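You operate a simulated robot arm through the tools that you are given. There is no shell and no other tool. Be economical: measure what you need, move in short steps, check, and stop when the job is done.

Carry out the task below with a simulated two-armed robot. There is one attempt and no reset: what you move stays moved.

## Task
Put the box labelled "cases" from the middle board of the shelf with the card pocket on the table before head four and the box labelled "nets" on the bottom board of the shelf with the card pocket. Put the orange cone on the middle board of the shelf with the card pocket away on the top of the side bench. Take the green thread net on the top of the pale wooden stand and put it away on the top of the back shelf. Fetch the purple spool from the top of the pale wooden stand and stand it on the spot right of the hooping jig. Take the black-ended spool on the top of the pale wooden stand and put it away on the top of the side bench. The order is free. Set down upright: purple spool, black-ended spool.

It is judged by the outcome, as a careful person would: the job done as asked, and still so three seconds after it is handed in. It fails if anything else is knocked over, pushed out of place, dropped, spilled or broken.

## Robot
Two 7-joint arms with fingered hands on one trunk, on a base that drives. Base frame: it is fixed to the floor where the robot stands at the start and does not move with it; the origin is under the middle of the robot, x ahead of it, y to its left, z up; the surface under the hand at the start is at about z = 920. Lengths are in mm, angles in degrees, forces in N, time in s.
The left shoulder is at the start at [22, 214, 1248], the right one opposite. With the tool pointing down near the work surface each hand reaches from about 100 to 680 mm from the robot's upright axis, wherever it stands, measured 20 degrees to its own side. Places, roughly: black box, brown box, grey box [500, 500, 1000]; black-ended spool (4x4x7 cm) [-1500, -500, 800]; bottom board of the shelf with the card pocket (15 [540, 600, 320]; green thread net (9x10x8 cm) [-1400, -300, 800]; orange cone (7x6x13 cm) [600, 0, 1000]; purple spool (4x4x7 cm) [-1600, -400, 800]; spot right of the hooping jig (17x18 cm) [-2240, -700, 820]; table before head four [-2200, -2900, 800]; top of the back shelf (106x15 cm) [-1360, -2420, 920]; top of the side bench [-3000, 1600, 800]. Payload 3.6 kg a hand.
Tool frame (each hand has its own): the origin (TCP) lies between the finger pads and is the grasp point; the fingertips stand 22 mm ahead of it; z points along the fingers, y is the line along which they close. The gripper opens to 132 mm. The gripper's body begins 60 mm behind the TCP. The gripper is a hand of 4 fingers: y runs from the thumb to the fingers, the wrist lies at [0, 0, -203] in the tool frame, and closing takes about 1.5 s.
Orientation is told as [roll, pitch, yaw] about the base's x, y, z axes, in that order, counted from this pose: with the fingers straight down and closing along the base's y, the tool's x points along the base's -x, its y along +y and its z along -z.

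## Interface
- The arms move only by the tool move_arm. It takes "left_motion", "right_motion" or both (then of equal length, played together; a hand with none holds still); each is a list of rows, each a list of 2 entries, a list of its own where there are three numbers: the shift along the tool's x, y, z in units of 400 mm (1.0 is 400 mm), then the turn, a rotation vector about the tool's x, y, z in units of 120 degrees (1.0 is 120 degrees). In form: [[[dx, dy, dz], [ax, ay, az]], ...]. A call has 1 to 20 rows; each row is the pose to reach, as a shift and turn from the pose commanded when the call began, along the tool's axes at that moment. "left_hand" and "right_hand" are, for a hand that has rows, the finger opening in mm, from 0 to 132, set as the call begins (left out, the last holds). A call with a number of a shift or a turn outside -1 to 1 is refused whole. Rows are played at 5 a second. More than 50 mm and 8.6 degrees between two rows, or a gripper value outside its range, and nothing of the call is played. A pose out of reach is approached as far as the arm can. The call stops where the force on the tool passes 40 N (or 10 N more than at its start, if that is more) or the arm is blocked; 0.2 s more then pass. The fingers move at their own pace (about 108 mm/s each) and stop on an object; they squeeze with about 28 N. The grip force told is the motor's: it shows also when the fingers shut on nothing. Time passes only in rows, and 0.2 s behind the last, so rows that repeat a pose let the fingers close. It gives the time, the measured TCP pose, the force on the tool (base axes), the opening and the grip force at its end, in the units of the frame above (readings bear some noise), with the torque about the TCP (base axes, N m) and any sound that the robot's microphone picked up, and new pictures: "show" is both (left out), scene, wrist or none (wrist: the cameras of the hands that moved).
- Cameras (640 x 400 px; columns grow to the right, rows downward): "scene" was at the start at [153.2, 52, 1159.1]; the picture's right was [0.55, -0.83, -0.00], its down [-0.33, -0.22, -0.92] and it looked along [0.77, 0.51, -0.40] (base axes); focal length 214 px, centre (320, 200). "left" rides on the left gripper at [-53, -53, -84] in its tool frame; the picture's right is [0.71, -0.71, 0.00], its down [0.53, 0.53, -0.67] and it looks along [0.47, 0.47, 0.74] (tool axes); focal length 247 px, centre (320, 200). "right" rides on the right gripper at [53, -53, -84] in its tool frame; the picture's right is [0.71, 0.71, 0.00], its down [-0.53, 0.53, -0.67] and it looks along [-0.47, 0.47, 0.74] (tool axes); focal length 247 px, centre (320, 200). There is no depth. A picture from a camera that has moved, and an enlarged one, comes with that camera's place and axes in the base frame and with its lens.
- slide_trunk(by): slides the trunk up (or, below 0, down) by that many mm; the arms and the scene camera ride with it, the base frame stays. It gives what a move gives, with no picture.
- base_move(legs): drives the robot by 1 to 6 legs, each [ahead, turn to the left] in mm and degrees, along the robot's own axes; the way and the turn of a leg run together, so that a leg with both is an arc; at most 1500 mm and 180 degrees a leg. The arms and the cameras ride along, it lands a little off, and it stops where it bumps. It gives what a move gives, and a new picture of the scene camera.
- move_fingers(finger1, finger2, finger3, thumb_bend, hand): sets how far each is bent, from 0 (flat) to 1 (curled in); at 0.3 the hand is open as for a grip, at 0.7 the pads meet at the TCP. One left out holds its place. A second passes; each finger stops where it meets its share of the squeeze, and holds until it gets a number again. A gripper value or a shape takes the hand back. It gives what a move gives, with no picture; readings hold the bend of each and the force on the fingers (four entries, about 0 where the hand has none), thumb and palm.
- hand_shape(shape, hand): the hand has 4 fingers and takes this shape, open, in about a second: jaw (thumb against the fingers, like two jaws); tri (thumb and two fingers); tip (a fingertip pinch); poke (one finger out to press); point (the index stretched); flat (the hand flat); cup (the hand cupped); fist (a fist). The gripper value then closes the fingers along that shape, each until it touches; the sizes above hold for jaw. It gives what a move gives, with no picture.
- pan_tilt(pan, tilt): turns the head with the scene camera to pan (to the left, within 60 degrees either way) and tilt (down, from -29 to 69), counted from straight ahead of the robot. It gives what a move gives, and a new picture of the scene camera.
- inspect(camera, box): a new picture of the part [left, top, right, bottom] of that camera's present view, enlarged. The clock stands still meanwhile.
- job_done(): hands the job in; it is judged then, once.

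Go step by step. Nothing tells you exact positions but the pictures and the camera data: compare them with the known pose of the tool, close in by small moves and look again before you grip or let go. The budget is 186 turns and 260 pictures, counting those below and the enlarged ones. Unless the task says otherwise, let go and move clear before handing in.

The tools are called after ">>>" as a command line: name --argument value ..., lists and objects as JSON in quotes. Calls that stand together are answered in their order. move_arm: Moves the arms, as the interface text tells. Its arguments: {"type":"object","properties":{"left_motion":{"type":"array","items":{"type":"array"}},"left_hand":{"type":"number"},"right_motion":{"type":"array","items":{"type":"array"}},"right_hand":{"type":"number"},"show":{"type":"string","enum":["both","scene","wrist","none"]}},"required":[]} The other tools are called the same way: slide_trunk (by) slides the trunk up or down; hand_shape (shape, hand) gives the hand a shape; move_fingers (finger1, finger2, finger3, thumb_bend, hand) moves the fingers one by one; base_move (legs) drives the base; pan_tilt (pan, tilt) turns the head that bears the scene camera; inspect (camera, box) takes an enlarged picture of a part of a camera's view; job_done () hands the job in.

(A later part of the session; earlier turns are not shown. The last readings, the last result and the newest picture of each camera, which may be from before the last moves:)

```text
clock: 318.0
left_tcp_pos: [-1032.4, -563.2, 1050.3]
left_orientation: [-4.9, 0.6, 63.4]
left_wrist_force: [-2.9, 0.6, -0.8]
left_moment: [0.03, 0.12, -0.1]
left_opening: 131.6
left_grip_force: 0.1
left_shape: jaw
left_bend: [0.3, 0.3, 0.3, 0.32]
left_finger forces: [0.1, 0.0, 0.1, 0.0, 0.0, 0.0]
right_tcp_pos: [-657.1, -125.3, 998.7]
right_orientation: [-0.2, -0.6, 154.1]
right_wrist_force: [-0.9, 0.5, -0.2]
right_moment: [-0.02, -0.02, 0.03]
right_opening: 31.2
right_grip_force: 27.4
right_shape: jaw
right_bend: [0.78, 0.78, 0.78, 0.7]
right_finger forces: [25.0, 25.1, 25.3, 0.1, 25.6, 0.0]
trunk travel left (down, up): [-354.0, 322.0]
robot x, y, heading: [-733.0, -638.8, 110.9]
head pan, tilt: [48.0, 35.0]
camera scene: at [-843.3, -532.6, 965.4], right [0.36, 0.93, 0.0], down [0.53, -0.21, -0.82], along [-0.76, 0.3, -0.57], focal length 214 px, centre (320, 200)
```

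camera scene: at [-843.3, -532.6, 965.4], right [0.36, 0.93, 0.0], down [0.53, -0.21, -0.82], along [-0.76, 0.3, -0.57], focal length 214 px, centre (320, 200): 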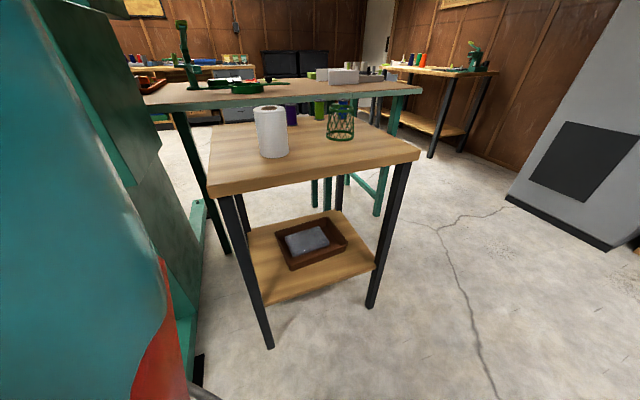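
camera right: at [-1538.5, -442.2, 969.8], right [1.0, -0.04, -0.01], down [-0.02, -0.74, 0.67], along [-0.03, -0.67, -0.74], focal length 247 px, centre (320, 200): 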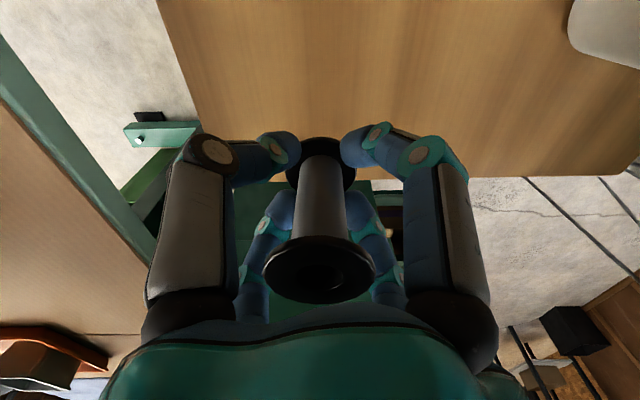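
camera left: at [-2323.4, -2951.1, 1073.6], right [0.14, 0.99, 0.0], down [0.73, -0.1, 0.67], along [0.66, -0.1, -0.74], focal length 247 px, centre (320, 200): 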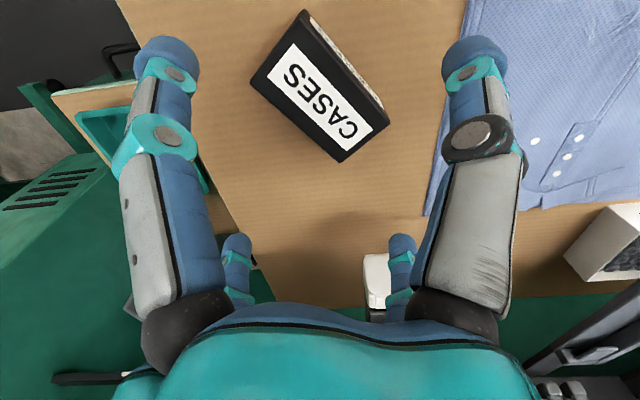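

The tucked left hand is touching the robot's own body. I move it outward to a free pose.

>>> move_arm --left_motion '[[[0.01, 0.1, 0], [0, 0, 0]], [[0.02, 0.2, 0], [-0.02, 0, 0]], [[0.03, 0.3, 0], [-0.04, 0, 0]], [[0.03, 0.44, 0], [-0.04, 0, 0]], [[0.03, 0.44, 0], [-0.04, 0, 0]]]' --show "none"

>>> base_move --legs '[[430, 0], [0, 22]]'

```text
refused: row 4 steps farther than a row can; nothing moved
```

```text
clock: 321.8
left_tcp_pos: [-1194.9, -283.2, 1049.9]
left_orientation: [-4.9, 0.6, 86.7]
left_wrist_force: [-0.6, 0.6, 0.0]
left_moment: [0.02, 0.01, -0.04]
left_opening: 132.1
left_grip_force: 0.1
left_shape: jaw
left_bend: [0.3, 0.3, 0.3, 0.3]
left_finger forces: [0.0, 0.0, 0.0, 0.0, 0.1, 0.0]
right_tcp_pos: [-1025.1, 266.7, 999.2]
right_orientation: [-0.4, -0.7, 177.6]
right_wrist_force: [0.2, 0.1, -0.2]
right_moment: [0.04, -0.03, -0.03]
right_opening: 31.2
right_grip_force: 28.4
right_shape: jaw
right_bend: [0.78, 0.78, 0.78, 0.7]
right_finger forces: [25.1, 24.9, 25.2, 0.0, 25.5, 0.1]
trunk travel left (down, up): [-354.0, 322.0]
robot x, y, heading: [-878.1, -227.2, 134.0]
head pan, tilt: [48.0, 35.0]
camera scene: at [-1021.3, -169.7, 965.4], right [-0.04, 1.0, 0.0], down [0.57, 0.02, -0.82], along [-0.82, -0.03, -0.57], focal length 214 px, centre (320, 200)
```

scene: 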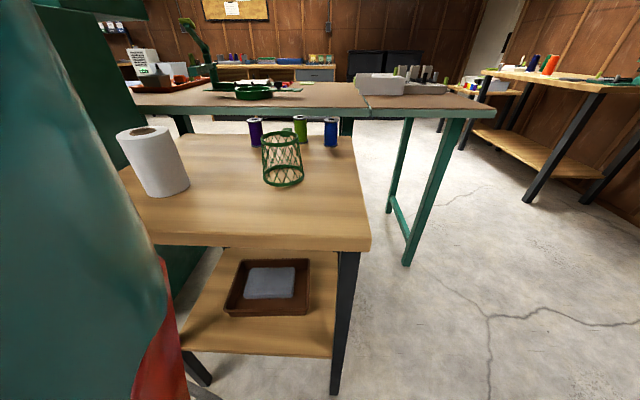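

The net is at about [−1415,−259]. I bring the left hand above it with the fingers set diagonal to avoid its handle.

>>> move_arm --left_motion '[[[-0.005, 0.092, 0.02], [-0.007, 0, 0.058]], [[-0.01, 0.184, 0.06], [-0.014, 0, 0.116]], [[-0.014, 0.276, 0.11], [-0.02, 0, 0.174]], [[-0.019, 0.368, 0.16], [-0.027, 0, 0.232]], [[-0.024, 0.46, 0.21], [-0.034, 0, 0.29]], [[-0.028, 0.5525, 0.26], [-0.04, 0, 0.347]], [[-0.028, 0.5525, 0.26], [-0.04, 0, 0.347]]]' --show "wrist"

```text
clock: 323.4
left_tcp_pos: [-1404.0, -260.1, 929.6]
left_orientation: [0.4, -1.2, 45.0]
left_wrist_force: [-0.2, -1.0, -0.8]
left_moment: [-0.01, -0.01, -0.01]
left_opening: 132.0
left_grip_force: 0.0
left_shape: jaw
left_bend: [0.3, 0.3, 0.3, 0.3]
left_finger forces: [0.1, 0.1, 0.0, 0.0, 0.0, 0.0]
right_tcp_pos: [-1024.7, 266.9, 999.2]
right_orientation: [-0.3, -0.7, 177.4]
right_wrist_force: [-0.2, -0.2, -1.0]
right_moment: [-0.03, -0.03, 0.03]
right_opening: 31.6
right_grip_force: 28.3
right_shape: jaw
right_bend: [0.78, 0.78, 0.78, 0.7]
right_finger forces: [25.0, 25.0, 25.4, 0.1, 25.5, 0.1]
trunk travel left (down, up): [-354.0, 322.0]
robot x, y, heading: [-877.5, -222.2, 134.1]
head pan, tilt: [48.0, 35.0]
camera left: at [-1330.9, -261.5, 1013.8], right [0.0, -1.0, -0.02], down [-0.75, -0.01, 0.66], along [-0.66, 0.01, -0.75], focal length 247 px, centre (320, 200)
```

left: 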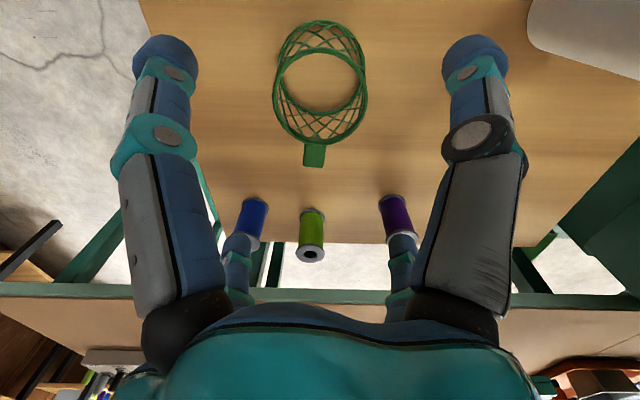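

The net's centre is [−1390,−259] with its handle between two fingers. I correct and go down.

>>> move_arm --left_motion '[[[-0.025, -0.025, 0.03], [0, 0.01, 0]], [[-0.025, -0.025, 0.12], [0, 0.01, 0]], [[-0.025, -0.025, 0.22], [0, 0.01, 0]], [[-0.025, -0.025, 0.32], [0, 0.01, 0]], [[-0.025, -0.025, 0.36], [0, 0.01, 0]], [[-0.025, -0.025, 0.36], [0, 0.01, 0]]]' --show "both"

```text
clock: 324.9
left_tcp_pos: [-1390.6, -256.4, 788.9]
left_orientation: [1.1, 0.1, 45.1]
left_wrist_force: [-1.0, -5.7, 20.4]
left_moment: [0.1, 0.51, 0.21]
left_opening: 131.7
left_grip_force: 0.1
left_shape: jaw
left_bend: [0.3, 0.29, 0.27, 0.3]
left_finger forces: [0.1, 7.2, 14.0, 0.0, 0.0, 0.1]
right_tcp_pos: [-1023.9, 266.0, 1001.0]
right_orientation: [-0.4, -0.6, 177.5]
right_wrist_force: [0.2, 0.2, -0.6]
right_moment: [0.01, 0.01, 0.02]
right_opening: 31.6
right_grip_force: 28.2
right_shape: jaw
right_bend: [0.78, 0.78, 0.78, 0.7]
right_finger forces: [25.0, 25.0, 25.3, 0.1, 25.5, 0.0]
trunk travel left (down, up): [-354.0, 322.0]
robot x, y, heading: [-881.5, -223.6, 134.5]
head pan, tilt: [48.0, 35.0]
stopped in row 6 (left hand): the force on the tool passed its limit at 42 N (the readings are from after the stop); the commanded pose is now the measured one
camera scene: at [-1020.0, -170.5, 965.7], right [-0.04, 1.0, 0.0], down [0.57, 0.02, -0.82], along [-0.82, -0.03, -0.57], focal length 214 px, centre (320, 200)
camera left: at [-1314.7, -256.9, 871.7], right [0.0, -1.0, -0.01], down [-0.73, -0.01, 0.68], along [-0.68, 0.01, -0.73], focal length 247 px, centre (320, 200)
```

scene: 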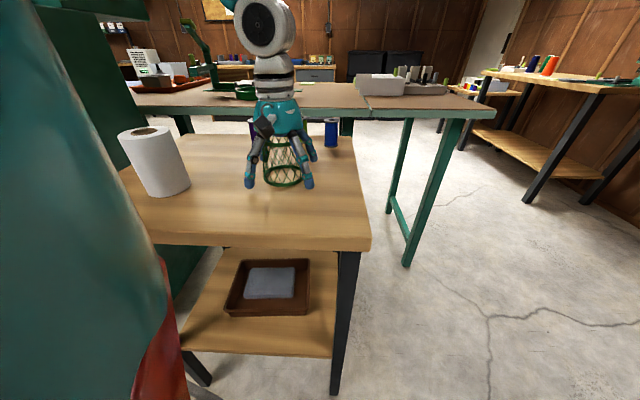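
left: 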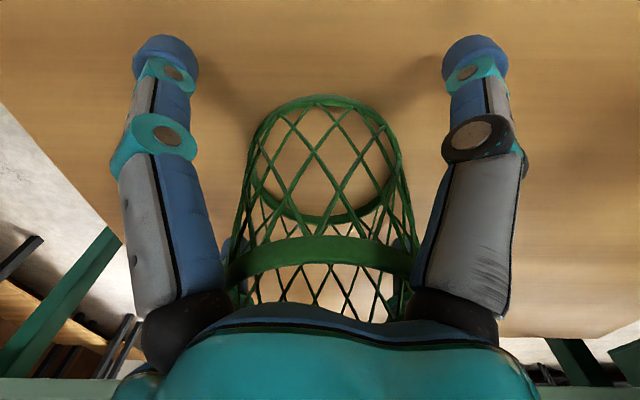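

The fingers touch the net's top ring; I raise 8 mm, shift 5 mm west, and look at the forces.

>>> move_arm --left_motion '[[[0, 0, -0.025], [0, 0, 0]], [[0.009, 0.009, -0.025], [0, 0, 0]], [[0.009, 0.009, -0.025], [0, 0, 0]]]' --show "wrist"

```text
clock: 325.7
left_tcp_pos: [-1396.8, -255.6, 798.8]
left_orientation: [0.9, 0.1, 45.0]
left_wrist_force: [-0.8, -1.0, 0.2]
left_moment: [-0.03, -0.01, -0.01]
left_opening: 132.0
left_grip_force: 0.2
left_shape: jaw
left_bend: [0.3, 0.3, 0.3, 0.3]
left_finger forces: [0.0, 0.0, 0.1, 0.0, 0.1, 0.0]
right_tcp_pos: [-1025.8, 267.8, 999.7]
right_orientation: [-0.3, -0.6, 177.5]
right_wrist_force: [0.3, -0.5, 0.3]
right_moment: [-0.03, -0.02, 0.02]
right_opening: 31.8
right_grip_force: 28.2
right_shape: jaw
right_bend: [0.78, 0.78, 0.78, 0.7]
right_finger forces: [24.9, 25.0, 25.3, 0.0, 25.5, 0.0]
trunk travel left (down, up): [-354.0, 322.0]
robot x, y, heading: [-878.6, -221.6, 134.6]
head pan, tilt: [48.0, 35.0]
camera left: at [-1320.9, -257.3, 880.5], right [0.0, -1.0, -0.01], down [-0.74, -0.01, 0.68], along [-0.68, 0.01, -0.74], focal length 247 px, centre (320, 200)
```

left: 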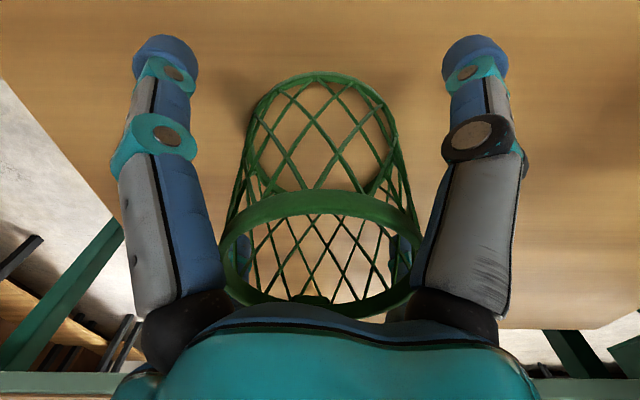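

Centred and free. I close on the net and lift.

>>> move_arm --left_hand 0 --left_motion '[[[0, 0, 0], [0, 0, 0]], [[0, 0, 0], [0, 0, 0]], [[0, 0, 0], [0, 0, 0]], [[0, 0, 0], [0, 0, 0]], [[0, 0, 0], [0, 0, 0]], [[0, 0, 0], [0, 0, 0]], [[0, 0, 0], [0, 0, 0]], [[0, 0, 0], [0, 0, 0]], [[0, 0, -0.05], [0, 0, 0]], [[0, 0, -0.15], [0, 0, 0]], [[0, 0, -0.27], [0, 0, 0]], [[0, 0, -0.39], [0, 0, 0]], [[0, 0, -0.5], [0, 0, 0]], [[0, 0, -0.5], [0, 0, 0]]]' --show "both"

```text
clock: 328.7
left_tcp_pos: [-1393.3, -256.6, 993.3]
left_orientation: [0.8, 0.0, 45.0]
left_wrist_force: [-0.8, -0.1, 0.4]
left_moment: [0.0, 0.02, 0.01]
left_opening: 70.8
left_grip_force: 27.6
left_shape: jaw
left_bend: [0.34, 0.34, 0.34, 0.7]
left_finger forces: [24.6, 25.1, 24.7, 0.0, 25.0, 0.0]
right_tcp_pos: [-1025.7, 267.2, 1000.7]
right_orientation: [-0.3, -0.6, 177.4]
right_wrist_force: [-0.1, -0.7, 0.2]
right_moment: [0.01, 0.0, 0.03]
right_opening: 31.4
right_grip_force: 28.0
right_shape: jaw
right_bend: [0.78, 0.78, 0.78, 0.7]
right_finger forces: [25.0, 25.1, 25.3, 0.0, 25.5, 0.0]
trunk travel left (down, up): [-354.0, 322.0]
robot x, y, heading: [-878.0, -225.8, 134.3]
head pan, tilt: [48.0, 35.0]
camera scene: at [-1021.4, -169.8, 965.4], right [-0.04, 1.0, 0.0], down [0.57, 0.02, -0.82], along [-0.82, -0.03, -0.57], focal length 214 px, centre (320, 200)
camera left: at [-1318.7, -256.7, 1076.7], right [0.0, -1.0, -0.01], down [-0.74, -0.01, 0.68], along [-0.68, 0.01, -0.74], focal length 247 px, centre (320, 200)
```

scene: 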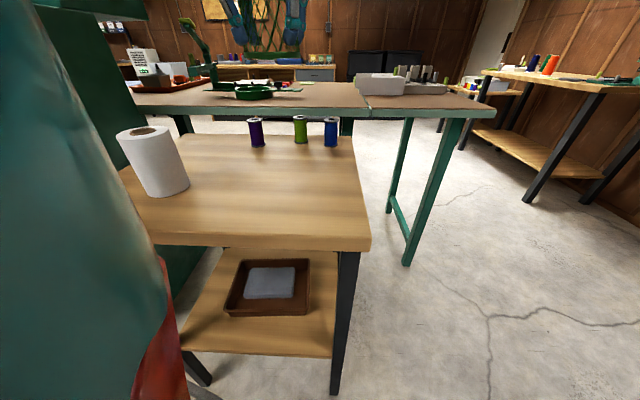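
left: 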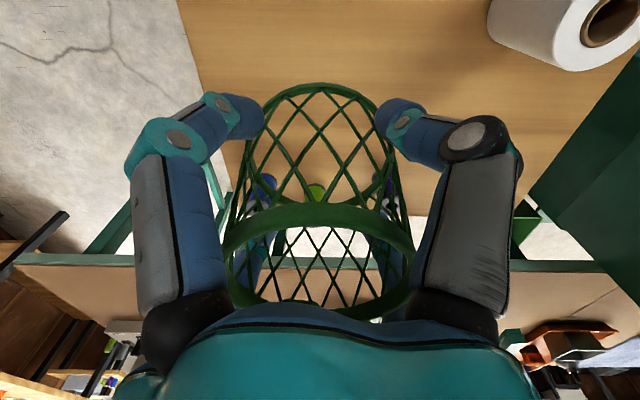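

The net is held. I back off into the aisle, turn to face north and reverse south toward the back shelf.

>>> base_move --legs '[[-300, 0], [0, -44]]'

>>> base_move --legs '[[-1400, 0]]'

```text
clock: 333.2
left_tcp_pos: [-1049.2, -98.1, 994.5]
left_orientation: [0.6, 0.3, -0.3]
left_wrist_force: [1.3, -0.1, -0.6]
left_moment: [0.0, 0.02, -0.01]
left_opening: 70.4
left_grip_force: 28.4
left_shape: jaw
left_bend: [0.34, 0.34, 0.34, 0.7]
left_finger forces: [25.0, 24.9, 25.1, 0.0, 24.5, 0.0]
right_tcp_pos: [-417.5, 6.7, 999.5]
right_orientation: [-0.2, -0.7, 132.2]
right_wrist_force: [0.4, -0.4, -0.1]
right_moment: [0.02, 0.01, 0.02]
right_opening: 31.5
right_grip_force: 27.5
right_shape: jaw
right_bend: [0.78, 0.78, 0.78, 0.7]
right_finger forces: [24.9, 24.7, 25.2, 0.0, 25.6, 0.0]
trunk travel left (down, up): [-354.0, 322.0]
robot x, y, heading: [-701.3, -441.9, 89.7]
head pan, tilt: [48.0, 35.0]
stopped in leg 2: the robot was blocked; the commanded pose is now the measured one
camera scene: at [-762.7, -303.1, 965.6], right [0.67, 0.74, 0.0], down [0.42, -0.39, -0.82], along [-0.61, 0.55, -0.57], focal length 214 px, centre (320, 200)
```

scene: 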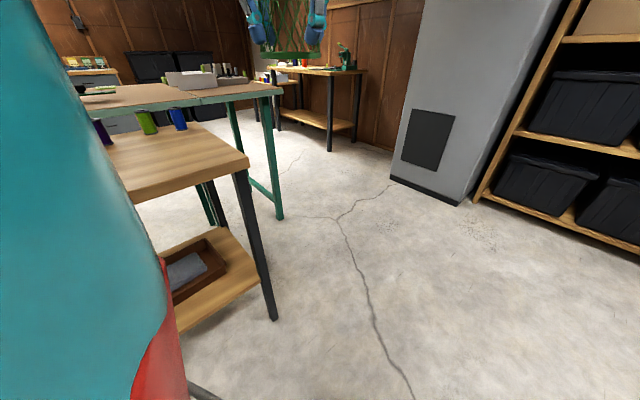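

```text
clock: 340.1
left_tcp_pos: [-1064.5, -1475.4, 992.5]
left_orientation: [0.7, 0.0, -1.8]
left_wrist_force: [-0.7, 0.7, -0.2]
left_moment: [-0.04, 0.01, 0.01]
left_opening: 70.5
left_grip_force: 28.2
left_shape: jaw
left_bend: [0.34, 0.34, 0.34, 0.7]
left_finger forces: [24.8, 24.9, 25.2, 0.0, 24.6, 0.1]
right_tcp_pos: [-430.6, -1386.1, 1000.6]
right_orientation: [-0.3, -0.7, 130.9]
right_wrist_force: [-0.4, -0.2, -0.1]
right_moment: [0.0, -0.04, -0.03]
right_opening: 31.3
right_grip_force: 28.1
right_shape: jaw
right_bend: [0.78, 0.78, 0.78, 0.7]
right_finger forces: [25.0, 24.8, 25.2, 0.0, 25.6, 0.1]
trunk travel left (down, up): [-354.0, 322.0]
robot x, y, heading: [-724.5, -1829.7, 88.4]
head pan, tilt: [48.0, 35.0]
camera scene: at [-783.8, -1686.4, 965.5], right [0.69, 0.72, 0.0], down [0.41, -0.4, -0.82], along [-0.59, 0.57, -0.57], focal length 214 px, centre (320, 200)
```

scene: 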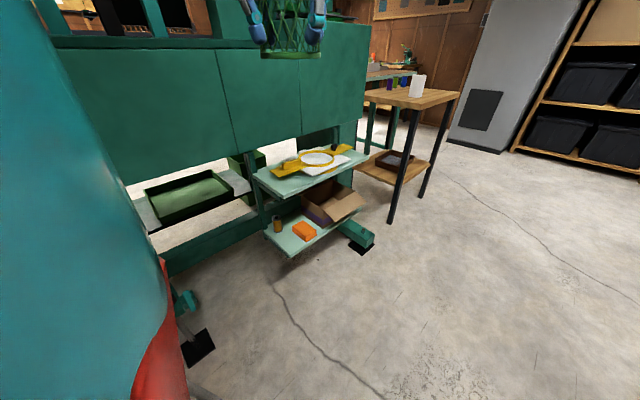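

I raise the trunk for clearance over the shelf and reverse further, then look.

>>> slide_trunk --by 110

>>> base_move --legs '[[-560, 0]]'

>>> pan_tilt --pan 60 --tilt 15

```text
clock: 341.5
left_tcp_pos: [-1065.0, -1475.1, 1105.2]
left_orientation: [0.7, 0.1, -1.7]
left_wrist_force: [-0.5, -0.8, 0.0]
left_moment: [0.03, 0.0, -0.04]
left_opening: 70.5
left_grip_force: 27.8
left_shape: jaw
left_bend: [0.34, 0.34, 0.34, 0.7]
left_finger forces: [25.0, 24.9, 25.1, 0.1, 24.6, 0.0]
right_tcp_pos: [-430.8, -1385.2, 1110.4]
right_orientation: [-0.2, -0.6, 130.9]
right_wrist_force: [-0.5, -0.2, 0.2]
right_moment: [-0.03, 0.03, 0.04]
right_opening: 31.4
right_grip_force: 28.1
right_shape: jaw
right_bend: [0.78, 0.78, 0.78, 0.7]
right_finger forces: [25.0, 24.8, 25.1, 0.0, 25.6, 0.1]
trunk travel left (down, up): [-464.0, 212.0]
robot x, y, heading: [-721.7, -1827.1, 88.1]
head pan, tilt: [48.0, 35.0]
```

```text
clock: 344.8
left_tcp_pos: [-1079.2, -2039.3, 1104.1]
left_orientation: [0.8, 0.1, -2.1]
left_wrist_force: [-0.1, -0.6, -0.1]
left_moment: [0.02, -0.01, -0.01]
left_opening: 70.4
left_grip_force: 28.4
left_shape: jaw
left_bend: [0.34, 0.34, 0.34, 0.7]
left_finger forces: [25.0, 24.9, 25.2, 0.1, 24.6, 0.0]
right_tcp_pos: [-446.2, -1954.4, 1113.0]
right_orientation: [-0.3, -0.6, 130.5]
right_wrist_force: [-0.2, -1.0, -0.3]
right_moment: [0.0, 0.0, 0.0]
right_opening: 31.5
right_grip_force: 27.8
right_shape: jaw
right_bend: [0.78, 0.78, 0.78, 0.7]
right_finger forces: [25.0, 24.8, 25.2, 0.1, 25.7, 0.1]
trunk travel left (down, up): [-464.0, 212.0]
robot x, y, heading: [-741.6, -2391.5, 87.9]
head pan, tilt: [48.0, 35.0]
camera scene: at [-801.0, -2253.5, 1078.5], right [0.7, 0.72, 0.0], down [0.41, -0.4, -0.82], along [-0.59, 0.57, -0.57], focal length 214 px, centre (320, 200)
```

scene: 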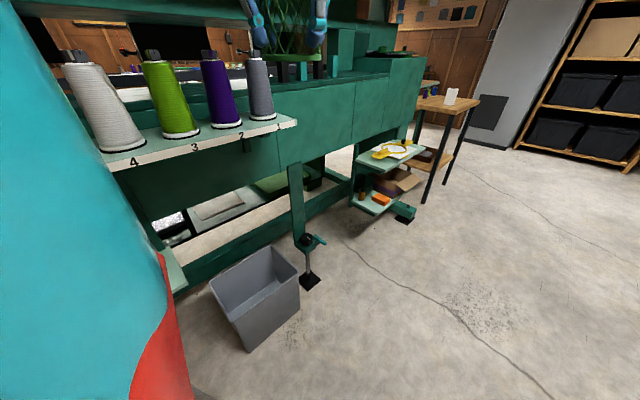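

```text
clock: 345.6
left_tcp_pos: [-1079.9, -2038.2, 1103.3]
left_orientation: [0.6, 0.2, -2.1]
left_wrist_force: [0.0, 0.6, -0.2]
left_moment: [0.0, 0.0, 0.03]
left_opening: 70.5
left_grip_force: 27.6
left_shape: jaw
left_bend: [0.34, 0.34, 0.34, 0.7]
left_finger forces: [25.0, 25.0, 25.1, 0.0, 24.6, 0.0]
right_tcp_pos: [-446.3, -1953.2, 1111.4]
right_orientation: [-0.4, -0.7, 130.4]
right_wrist_force: [0.2, 0.2, 0.0]
right_moment: [-0.01, -0.01, 0.04]
right_opening: 31.6
right_grip_force: 27.8
right_shape: jaw
right_bend: [0.78, 0.78, 0.78, 0.7]
right_finger forces: [25.0, 24.8, 25.4, 0.0, 25.7, 0.0]
trunk travel left (down, up): [-464.0, 212.0]
robot x, y, heading: [-739.9, -2390.9, 88.0]
head pan, tilt: [60.0, 15.0]
camera scene: at [-816.9, -2264.5, 1110.4], right [0.53, 0.85, 0.0], down [0.22, -0.14, -0.97], along [-0.82, 0.51, -0.26], focal length 214 px, centre (320, 200)
```

scene: 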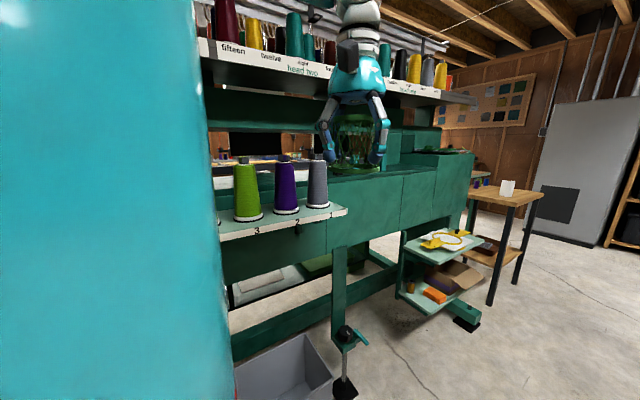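

The back shelf's north half holds the numbered cones 1–4; I go 150 further south and turn left to see the rest of it.

>>> base_move --legs '[[-170, 0], [0, 40]]'

>>> pan_tilt --pan 45 --tilt 15

```text
clock: 349.0
left_tcp_pos: [-1234.6, -2517.1, 1104.4]
left_orientation: [0.7, 0.1, 38.9]
left_wrist_force: [-0.6, -0.1, -0.6]
left_moment: [-0.01, 0.01, 0.0]
left_opening: 70.5
left_grip_force: 28.0
left_shape: jaw
left_bend: [0.34, 0.34, 0.34, 0.7]
left_finger forces: [24.7, 24.9, 25.0, 0.1, 24.5, 0.1]
right_tcp_pos: [-810.8, -2034.9, 1111.4]
right_orientation: [-0.2, -0.5, 171.4]
right_wrist_force: [0.0, 0.0, 0.0]
right_moment: [-0.05, 0.0, -0.01]
right_opening: 31.2
right_grip_force: 28.5
right_shape: jaw
right_bend: [0.78, 0.78, 0.78, 0.7]
right_finger forces: [24.9, 24.7, 25.3, 0.1, 25.4, 0.0]
trunk travel left (down, up): [-464.0, 212.0]
robot x, y, heading: [-719.8, -2544.4, 128.8]
head pan, tilt: [60.0, 15.0]
camera scene: at [-864.7, -2495.2, 1110.4], right [-0.15, 0.99, 0.0], down [0.26, 0.04, -0.97], along [-0.95, -0.15, -0.26], focal length 214 px, centre (320, 200)
```

scene: 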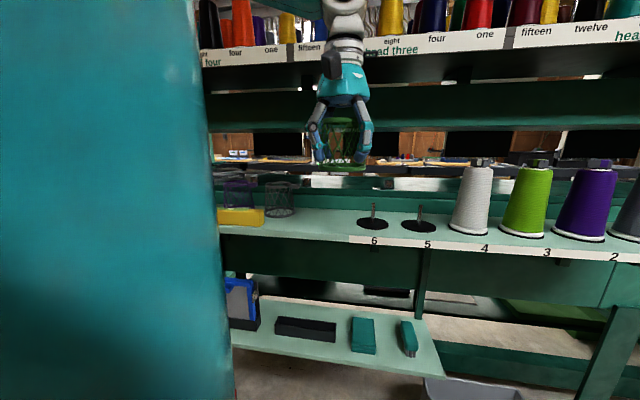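

```text
clock: 349.8
left_tcp_pos: [-1233.7, -2515.6, 1103.6]
left_orientation: [0.7, 0.2, 38.9]
left_wrist_force: [0.2, 0.6, -0.6]
left_moment: [-0.03, 0.04, -0.01]
left_opening: 70.3
left_grip_force: 27.8
left_shape: jaw
left_bend: [0.34, 0.34, 0.35, 0.7]
left_finger forces: [25.0, 24.9, 25.2, 0.0, 24.5, 0.0]
right_tcp_pos: [-808.8, -2036.3, 1113.4]
right_orientation: [-0.3, -0.7, 171.4]
right_wrist_force: [0.2, 1.2, -1.2]
right_moment: [0.02, 0.0, -0.01]
right_opening: 31.2
right_grip_force: 27.6
right_shape: jaw
right_bend: [0.78, 0.78, 0.78, 0.7]
right_finger forces: [24.9, 24.7, 25.2, 0.0, 25.3, 0.0]
trunk travel left (down, up): [-464.0, 212.0]
robot x, y, heading: [-724.0, -2544.7, 128.8]
head pan, tilt: [45.0, 15.0]
camera scene: at [-863.6, -2470.6, 1110.6], right [0.11, 0.99, 0.0], down [0.26, -0.03, -0.97], along [-0.96, 0.11, -0.26], focal length 214 px, centre (320, 200)
```

scene: 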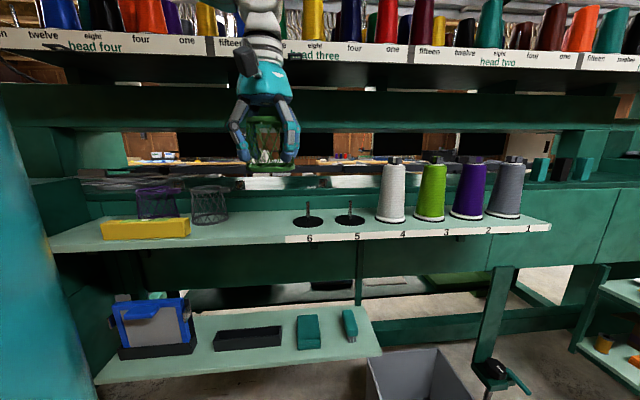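

There is a free gap on the shelf between the grey net and peg 6, at about [−1345,−2566]. I move the green net there.

>>> move_arm --left_motion '[[[0.1, 0.026, 0], [0, 0, -0.02]], [[0.2, 0.052, 0], [0, 0, -0.04]], [[0.295, 0.077, 0], [0, 0, -0.05]], [[0.295, 0.077, 0.1], [0, 0, -0.05]], [[0.295, 0.077, 0.2], [0, 0, -0.05]], [[0.295, 0.077, 0.28], [0, 0, -0.05]], [[0.295, 0.077, 0.28], [0, 0, -0.05]]]' --show "both"

```text
clock: 351.4
left_tcp_pos: [-1345.6, -2567.7, 992.6]
left_orientation: [0.9, 0.0, 45.0]
left_wrist_force: [0.0, 0.9, 0.2]
left_moment: [-0.02, 0.01, -0.01]
left_opening: 69.9
left_grip_force: 28.0
left_shape: jaw
left_bend: [0.34, 0.34, 0.35, 0.7]
left_finger forces: [24.8, 25.0, 25.0, 0.0, 24.3, 0.0]
right_tcp_pos: [-811.1, -2038.0, 1112.8]
right_orientation: [-0.3, -0.7, 171.6]
right_wrist_force: [-0.4, -0.1, 0.1]
right_moment: [-0.01, 0.0, 0.01]
right_opening: 31.3
right_grip_force: 28.2
right_shape: jaw
right_bend: [0.78, 0.78, 0.78, 0.7]
right_finger forces: [24.9, 24.7, 25.3, 0.0, 25.4, 0.1]
trunk travel left (down, up): [-464.0, 212.0]
robot x, y, heading: [-722.8, -2540.6, 128.5]
head pan, tilt: [45.0, 15.0]
camera scene: at [-864.7, -2471.5, 1110.5], right [0.11, 0.99, 0.0], down [0.26, -0.03, -0.97], along [-0.96, 0.11, -0.26], focal length 214 px, centre (320, 200)
camera left: at [-1269.9, -2568.5, 1075.3], right [0.0, -1.0, -0.01], down [-0.74, -0.01, 0.68], along [-0.68, 0.01, -0.74], focal length 247 px, centre (320, 200)
```

scene: 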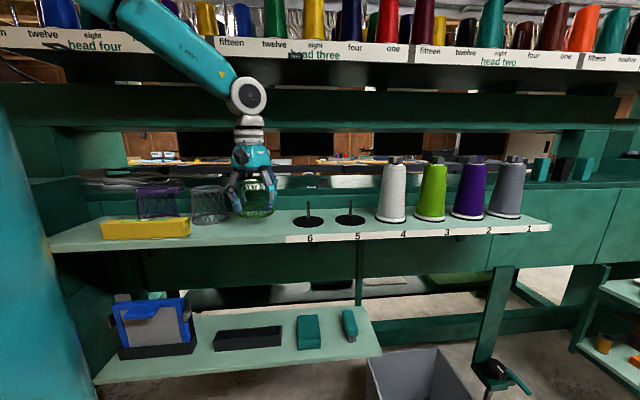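
left: 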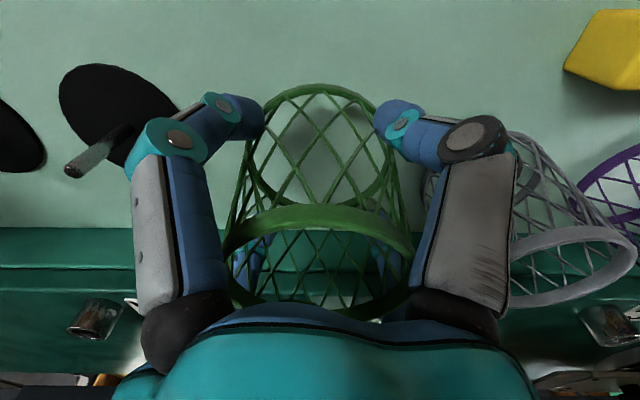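

I shift 10 mm north for more room and lower to contact.

>>> move_arm --left_motion '[[[-0.018, 0.018, 0], [0, 0, 0]], [[-0.018, 0.018, 0.03], [0, 0, 0]], [[-0.018, 0.018, 0.045], [0, 0, 0]], [[-0.018, 0.018, 0.052], [0, 0, 0]], [[-0.018, 0.018, 0.058], [0, 0, 0]], [[-0.018, 0.018, 0.062], [0, 0, 0]], [[-0.018, 0.018, 0.062], [0, 0, 0]]]' --show "none"

```text
clock: 353.0
left_tcp_pos: [-1346.4, -2555.6, 967.4]
left_orientation: [0.8, 0.1, 44.8]
left_wrist_force: [-0.1, -0.3, -0.5]
left_moment: [0.01, -0.02, -0.02]
left_opening: 70.0
left_grip_force: 27.7
left_shape: jaw
left_bend: [0.34, 0.34, 0.35, 0.7]
left_finger forces: [24.8, 25.0, 25.0, 0.0, 24.4, 0.0]
right_tcp_pos: [-811.3, -2037.2, 1113.3]
right_orientation: [-0.3, -0.6, 171.4]
right_wrist_force: [0.6, -0.5, -0.4]
right_moment: [-0.02, -0.01, 0.01]
right_opening: 31.4
right_grip_force: 28.0
right_shape: jaw
right_bend: [0.78, 0.78, 0.78, 0.7]
right_finger forces: [24.9, 24.7, 25.2, 0.0, 25.4, 0.1]
trunk travel left (down, up): [-464.0, 212.0]
robot x, y, heading: [-725.0, -2542.0, 128.7]
head pan, tilt: [45.0, 15.0]
```

>>> move_arm --left_motion '[[[0, 0, 0.006], [0, 0, 0]], [[0, 0, 0.012], [0, 0, 0]], [[0, 0, 0.018], [0, 0, 0]], [[0, 0, 0.024], [0, 0, 0]], [[0, 0, 0.024], [0, 0, 0]]]' --show "none"

```text
clock: 353.9
left_tcp_pos: [-1346.4, -2554.7, 966.1]
left_orientation: [1.3, 0.2, 44.9]
left_wrist_force: [4.4, -9.1, 23.5]
left_moment: [-0.39, -0.19, 0.0]
left_opening: 71.0
left_grip_force: 28.0
left_shape: jaw
left_bend: [0.34, 0.34, 0.34, 0.7]
left_finger forces: [28.8, 26.7, 29.2, 0.1, 30.4, 0.0]
right_tcp_pos: [-809.6, -2038.8, 1113.6]
right_orientation: [-0.3, -0.8, 171.4]
right_wrist_force: [0.2, 0.4, -0.2]
right_moment: [0.0, 0.01, 0.0]
right_opening: 31.6
right_grip_force: 28.1
right_shape: jaw
right_bend: [0.78, 0.78, 0.78, 0.7]
right_finger forces: [24.9, 24.8, 25.4, 0.0, 25.3, 0.1]
trunk travel left (down, up): [-464.0, 212.0]
robot x, y, heading: [-721.1, -2542.6, 128.8]
head pan, tilt: [45.0, 15.0]
stopped in row 4 (left hand): the force on the tool passed its limit at 44 N (the readings are from after the stop); the commanded pose is now the measured one
```

Contact. I ease 3 mm, open partly, and rise.

>>> move_arm --left_motion '[[[0, 0, -0.008], [0, 0, 0]], [[0, 0, -0.008], [0, 0, 0]]]' --show "none"

>>> move_arm --left_hand 112 --left_motion '[[[0, 0, 0], [0, 0, 0]], [[0, 0, 0], [0, 0, 0]], [[0, 0, 0], [0, 0, 0]], [[0, 0, 0], [0, 0, 0]], [[0, 0, 0], [0, 0, 0]], [[0, 0, 0], [0, 0, 0]]]' --show "wrist"

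```text
clock: 354.5
left_tcp_pos: [-1348.5, -2554.9, 966.1]
left_orientation: [1.2, 0.1, 44.9]
left_wrist_force: [4.7, -2.5, 6.7]
left_moment: [-0.23, -0.17, 0.09]
left_opening: 70.2
left_grip_force: 27.5
left_shape: jaw
left_bend: [0.34, 0.34, 0.34, 0.7]
left_finger forces: [28.7, 26.4, 27.0, 0.1, 28.5, 0.0]
right_tcp_pos: [-811.1, -2037.9, 1113.1]
right_orientation: [-0.3, -0.8, 171.5]
right_wrist_force: [-0.5, 0.4, 0.2]
right_moment: [-0.02, -0.02, 0.0]
right_opening: 31.4
right_grip_force: 27.9
right_shape: jaw
right_bend: [0.78, 0.78, 0.78, 0.7]
right_finger forces: [24.9, 24.7, 25.3, 0.1, 25.4, 0.0]
trunk travel left (down, up): [-464.0, 212.0]
robot x, y, heading: [-724.8, -2543.5, 128.7]
head pan, tilt: [45.0, 15.0]
```

```text
clock: 355.9
left_tcp_pos: [-1348.3, -2553.7, 966.0]
left_orientation: [1.2, 0.2, 44.9]
left_wrist_force: [-0.1, 0.6, -0.3]
left_moment: [0.02, 0.01, -0.01]
left_opening: 111.8
left_grip_force: 0.1
left_shape: jaw
left_bend: [0.25, 0.25, 0.25, 0.39]
left_finger forces: [0.0, 0.1, 0.0, 0.1, 0.0, 0.0]
right_tcp_pos: [-812.4, -2036.9, 1113.7]
right_orientation: [-0.3, -0.5, 171.4]
right_wrist_force: [0.1, -0.2, 0.1]
right_moment: [0.0, -0.02, -0.01]
right_opening: 31.5
right_grip_force: 28.3
right_shape: jaw
right_bend: [0.78, 0.78, 0.78, 0.7]
right_finger forces: [24.9, 24.7, 25.3, 0.0, 25.5, 0.1]
trunk travel left (down, up): [-464.0, 212.0]
robot x, y, heading: [-727.3, -2542.8, 128.7]
head pan, tilt: [45.0, 15.0]
camera left: at [-1273.6, -2554.6, 1049.2], right [0.0, -1.0, -0.01], down [-0.73, -0.01, 0.68], along [-0.68, 0.01, -0.73], focal length 247 px, centre (320, 200)
```

left: 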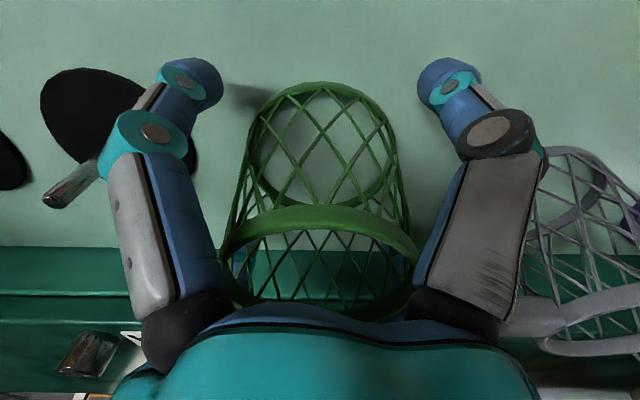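

Released without touching the neighbours. I rise straight up and draw back.

>>> move_arm --left_motion '[[[0, 0, -0.05], [0, 0, 0]], [[0, 0, -0.15], [0, 0, 0]], [[0, 0, -0.25], [0, 0, 0]], [[0, 0, -0.33], [0, 0, 0]], [[-0.1, -0.05, -0.33], [0, 0, 0]], [[-0.2, -0.1, -0.33], [0, 0, 0]], [[-0.28, -0.15, -0.33], [0, 0, 0]], [[-0.28, -0.15, -0.33], [0, 0, 0]]]' --show "scene"

```text
clock: 357.7
left_tcp_pos: [-1226.6, -2524.4, 1098.0]
left_orientation: [1.3, 0.1, 44.9]
left_wrist_force: [-0.7, 0.1, 0.0]
left_moment: [-0.05, 0.02, -0.03]
left_opening: 111.5
left_grip_force: 0.1
left_shape: jaw
left_bend: [0.25, 0.25, 0.25, 0.39]
left_finger forces: [0.0, 0.0, 0.1, 0.0, 0.0, 0.1]
right_tcp_pos: [-812.9, -2035.7, 1113.2]
right_orientation: [-0.3, -0.6, 171.5]
right_wrist_force: [0.3, -0.1, 0.2]
right_moment: [0.01, -0.01, 0.0]
right_opening: 31.1
right_grip_force: 27.5
right_shape: jaw
right_bend: [0.78, 0.78, 0.78, 0.7]
right_finger forces: [24.9, 24.7, 25.2, 0.0, 25.4, 0.1]
trunk travel left (down, up): [-464.0, 212.0]
robot x, y, heading: [-724.6, -2541.3, 128.6]
head pan, tilt: [45.0, 15.0]
camera scene: at [-865.1, -2471.4, 1110.4], right [0.11, 0.99, 0.0], down [0.26, -0.03, -0.97], along [-0.96, 0.11, -0.26], focal length 214 px, centre (320, 200)
```

scene: 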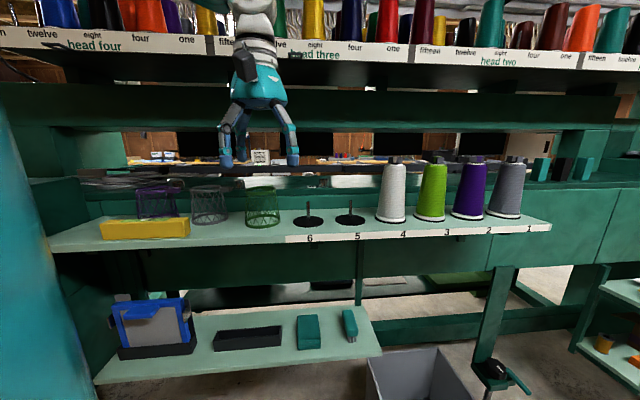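

The net stands on the back shelf beside the other nets. Now the purple spool: I drive back north up the aisle.

>>> base_move --legs '[[0, -37], [1350, 0], [1330, 0]]'

>>> move_arm --right_motion '[[[0, 0, -0.1], [0, 0, 0]], [[0, 0, -0.2], [0, 0, 0]], [[0, 0, -0.25], [0, 0, 0]]]' --left_motion '[[[0, 0, 0], [0, 0, 0]], [[0, 0, 0], [0, 0, 0]], [[0, 0, 0], [0, 0, 0]]]' --left_hand 132 --show "none"

```text
clock: 372.7
left_tcp_pos: [-1358.8, 452.6, 1097.8]
left_orientation: [1.2, 0.1, 12.3]
left_wrist_force: [0.4, -0.8, 0.0]
left_moment: [0.0, 0.03, 0.0]
left_opening: 112.0
left_grip_force: 0.1
left_shape: jaw
left_bend: [0.25, 0.25, 0.25, 0.39]
left_finger forces: [0.1, 0.0, 0.1, 0.0, 0.0, 0.0]
right_tcp_pos: [-748.8, 640.2, 1112.7]
right_orientation: [-0.2, -0.6, 138.8]
right_wrist_force: [0.3, -0.1, -0.5]
right_moment: [0.02, -0.03, 0.03]
right_opening: 31.2
right_grip_force: 27.6
right_shape: jaw
right_bend: [0.78, 0.78, 0.78, 0.7]
right_finger forces: [24.9, 24.5, 25.3, 0.0, 25.3, 0.0]
trunk travel left (down, up): [-464.0, 212.0]
robot x, y, heading: [-944.6, 167.4, 96.3]
head pan, tilt: [45.0, 15.0]
camera scene: at [-1027.1, 302.3, 1110.4], right [0.63, 0.78, 0.0], down [0.2, -0.16, -0.97], along [-0.75, 0.61, -0.26], focal length 214 px, centre (320, 200)
```

scene: 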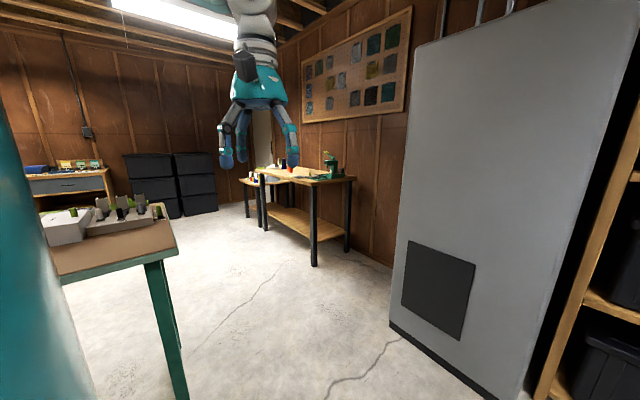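

```text
clock: 373.5
left_tcp_pos: [-1359.2, 450.8, 1097.8]
left_orientation: [1.3, 0.1, 12.3]
left_wrist_force: [1.1, -0.2, -0.2]
left_moment: [-0.02, 0.02, 0.0]
left_opening: 131.7
left_grip_force: 0.1
left_shape: jaw
left_bend: [0.3, 0.3, 0.3, 0.3]
left_finger forces: [0.1, 0.0, 0.1, 0.0, 0.1, 0.0]
right_tcp_pos: [-748.9, 637.3, 1214.2]
right_orientation: [-0.2, -0.6, 138.8]
right_wrist_force: [0.0, 0.9, -0.2]
right_moment: [-0.02, 0.01, -0.03]
right_opening: 31.5
right_grip_force: 27.8
right_shape: jaw
right_bend: [0.78, 0.78, 0.78, 0.7]
right_finger forces: [24.9, 24.6, 25.1, 0.0, 25.2, 0.1]
trunk travel left (down, up): [-464.0, 212.0]
robot x, y, heading: [-943.9, 168.9, 96.2]
head pan, tilt: [45.0, 15.0]
```

>>> base_move --legs '[[0, 30], [0, 26]]'

>>> base_move --legs '[[0, 25], [400, 0], [0, 22]]'

```text
clock: 377.4
left_tcp_pos: [-1417.9, -18.8, 1098.9]
left_orientation: [1.2, -0.2, 68.3]
left_wrist_force: [0.2, -0.2, -1.0]
left_moment: [0.03, 0.01, 0.01]
left_opening: 132.2
left_grip_force: 0.1
left_shape: jaw
left_bend: [0.3, 0.3, 0.3, 0.3]
left_finger forces: [0.0, 0.0, 0.1, 0.0, 0.1, 0.0]
right_tcp_pos: [-1232.1, 590.7, 1215.2]
right_orientation: [-0.3, -0.5, -165.2]
right_wrist_force: [-0.4, -0.9, 0.2]
right_moment: [0.07, -0.03, 0.01]
right_opening: 31.0
right_grip_force: 27.6
right_shape: jaw
right_bend: [0.78, 0.78, 0.78, 0.7]
right_finger forces: [24.8, 24.5, 25.3, 0.0, 25.3, 0.0]
trunk travel left (down, up): [-464.0, 212.0]
robot x, y, heading: [-930.1, 206.2, 152.3]
head pan, tilt: [45.0, 15.0]
stopped in leg 2: the robot was blocked; the commanded pose is now the measured one
camera scene: at [-1088.3, 209.4, 1110.1], right [-0.3, 0.96, 0.0], down [0.25, 0.08, -0.96], along [-0.92, -0.28, -0.26], focal length 214 px, centre (320, 200)
```

scene: 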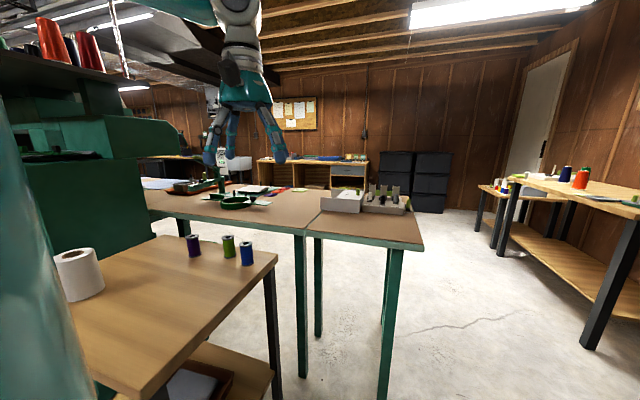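

```text
clock: 382.3
left_tcp_pos: [-1488.7, -283.9, 1100.3]
left_orientation: [1.1, -0.1, 115.3]
left_wrist_force: [-0.3, 0.5, -1.0]
left_moment: [0.02, -0.01, -0.01]
left_opening: 132.1
left_grip_force: 0.1
left_shape: jaw
left_bend: [0.3, 0.3, 0.3, 0.3]
left_finger forces: [0.0, 0.0, 0.0, 0.1, 0.1, 0.1]
right_tcp_pos: [-1809.3, 268.7, 1215.6]
right_orientation: [-0.2, -0.6, -118.2]
right_wrist_force: [0.8, -0.6, -0.9]
right_moment: [0.0, 0.0, 0.0]
right_opening: 31.3
right_grip_force: 27.6
right_shape: jaw
right_bend: [0.78, 0.78, 0.78, 0.7]
right_finger forces: [24.8, 24.3, 25.1, 0.1, 25.2, 0.1]
trunk travel left (down, up): [-464.0, 212.0]
robot x, y, heading: [-1322.3, 239.9, -161.0]
head pan, tilt: [45.0, 15.0]
camera scene: at [-1434.9, 130.0, 1110.4], right [-0.9, 0.44, 0.0], down [0.11, 0.23, -0.97], along [-0.42, -0.87, -0.26], focal length 214 px, centre (320, 200)
```

scene: 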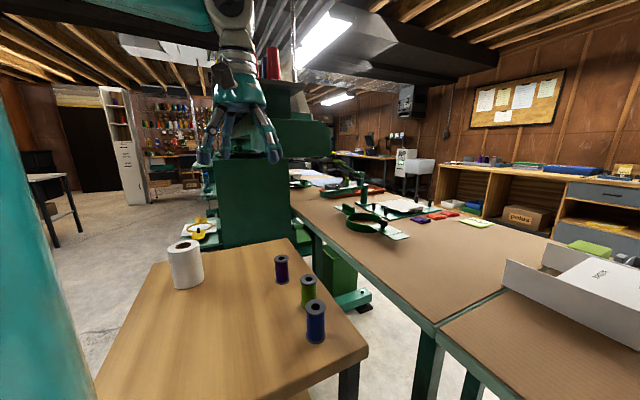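

Purple is at [−1559,−365], green 109 mm from it. I lower the trunk and bring the left hand above purple, yawed so that no finger points at the green spool.

>>> slide_trunk --by -180

>>> move_arm --left_motion '[[[0.018, 0.041, 0], [0.01, 0, -0.0625]], [[0.036, 0.082, 0], [0.01, 0, -0.125]], [[0.054, 0.123, 0], [0.01, 0, -0.1875]], [[0.072, 0.164, 0], [0.01, 0, -0.25]], [[0.09, 0.205, 0], [0.01, 0, -0.3125]], [[0.108, 0.245, 0.02], [0.01, 0, -0.375]], [[0.108, 0.245, 0.02], [0.01, 0, -0.375]]]' --show "wrist"

```text
clock: 384.3
left_tcp_pos: [-1487.3, -283.9, 920.7]
left_orientation: [1.3, 0.1, 115.3]
left_wrist_force: [0.1, -0.3, 0.3]
left_moment: [0.01, 0.0, 0.01]
left_opening: 132.2
left_grip_force: 0.0
left_shape: jaw
left_bend: [0.3, 0.3, 0.3, 0.3]
left_finger forces: [0.1, 0.0, 0.1, 0.0, 0.0, 0.1]
right_tcp_pos: [-1807.3, 269.3, 1036.1]
right_orientation: [-0.2, -0.7, -118.3]
right_wrist_force: [0.7, -0.2, 0.5]
right_moment: [-0.01, -0.02, 0.01]
right_opening: 31.3
right_grip_force: 28.1
right_shape: jaw
right_bend: [0.78, 0.78, 0.78, 0.7]
right_finger forces: [24.7, 24.3, 25.2, 0.0, 25.3, 0.1]
trunk travel left (down, up): [-284.0, 392.0]
robot x, y, heading: [-1321.0, 237.5, -161.1]
head pan, tilt: [45.0, 15.0]
```

```text
clock: 385.9
left_tcp_pos: [-1557.4, -365.5, 913.6]
left_orientation: [-0.1, -0.4, 160.3]
left_wrist_force: [-0.9, -1.5, 1.0]
left_moment: [-0.02, -0.02, 0.03]
left_opening: 132.0
left_grip_force: 0.1
left_shape: jaw
left_bend: [0.3, 0.3, 0.3, 0.3]
left_finger forces: [0.1, 0.0, 0.0, 0.1, 0.1, 0.0]
right_tcp_pos: [-1807.0, 268.9, 1035.0]
right_orientation: [-0.2, -0.6, -118.2]
right_wrist_force: [0.5, 0.2, -0.1]
right_moment: [0.04, -0.02, 0.02]
right_opening: 31.3
right_grip_force: 28.0
right_shape: jaw
right_bend: [0.78, 0.78, 0.78, 0.7]
right_finger forces: [24.9, 24.3, 25.2, 0.0, 25.2, 0.0]
trunk travel left (down, up): [-284.0, 392.0]
robot x, y, heading: [-1323.9, 237.2, -160.9]
head pan, tilt: [45.0, 15.0]
camera left: at [-1589.6, -298.3, 997.8], right [0.9, 0.43, 0.0], down [0.32, -0.68, 0.66], along [0.28, -0.6, -0.75], focal length 247 px, centre (320, 200)
```

left: 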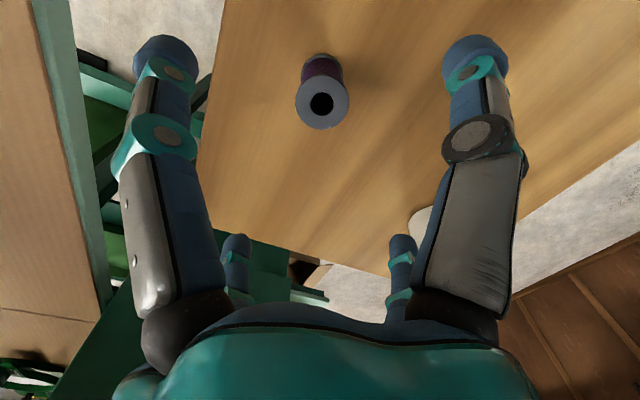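

>>> move_arm --left_motion '[[[-0.018, -0.0175, 0.03], [0, 0, 0]], [[-0.018, -0.0175, 0.1], [0, 0, 0]], [[-0.018, -0.0175, 0.2], [0, 0, 0]], [[-0.018, -0.0175, 0.29], [0, 0, 0]], [[-0.018, -0.0175, 0.315], [0, 0, 0]], [[-0.018, -0.0175, 0.315], [0, 0, 0]]]' --show "wrist"

```text
clock: 387.3
left_tcp_pos: [-1562.0, -354.8, 789.0]
left_orientation: [-0.2, -0.5, 160.2]
left_wrist_force: [0.0, -0.4, -0.6]
left_moment: [0.03, 0.0, 0.02]
left_opening: 132.2
left_grip_force: 0.0
left_shape: jaw
left_bend: [0.3, 0.3, 0.3, 0.3]
left_finger forces: [0.0, 0.1, 0.0, 0.0, 0.0, 0.0]
right_tcp_pos: [-1808.6, 269.2, 1035.1]
right_orientation: [-0.1, -0.6, -118.3]
right_wrist_force: [-0.6, 0.0, -1.0]
right_moment: [-0.01, -0.01, 0.0]
right_opening: 31.0
right_grip_force: 28.0
right_shape: jaw
right_bend: [0.78, 0.78, 0.78, 0.7]
right_finger forces: [24.8, 24.3, 25.2, 0.1, 25.2, 0.1]
trunk travel left (down, up): [-284.0, 392.0]
robot x, y, heading: [-1321.4, 236.3, -161.0]
head pan, tilt: [45.0, 15.0]
camera left: at [-1594.6, -287.6, 873.7], right [0.9, 0.43, 0.0], down [0.32, -0.68, 0.66], along [0.28, -0.6, -0.75], focal length 247 px, centre (320, 200)
```

left: 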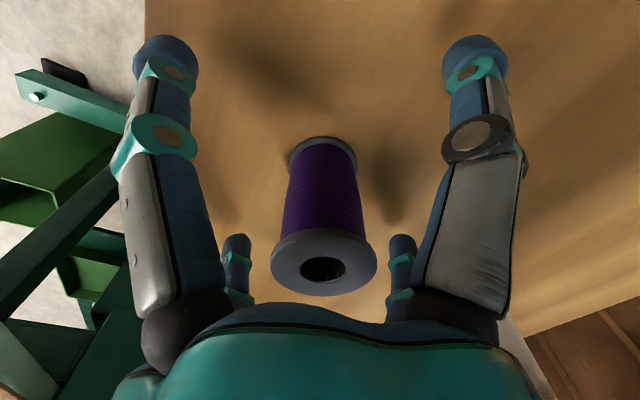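

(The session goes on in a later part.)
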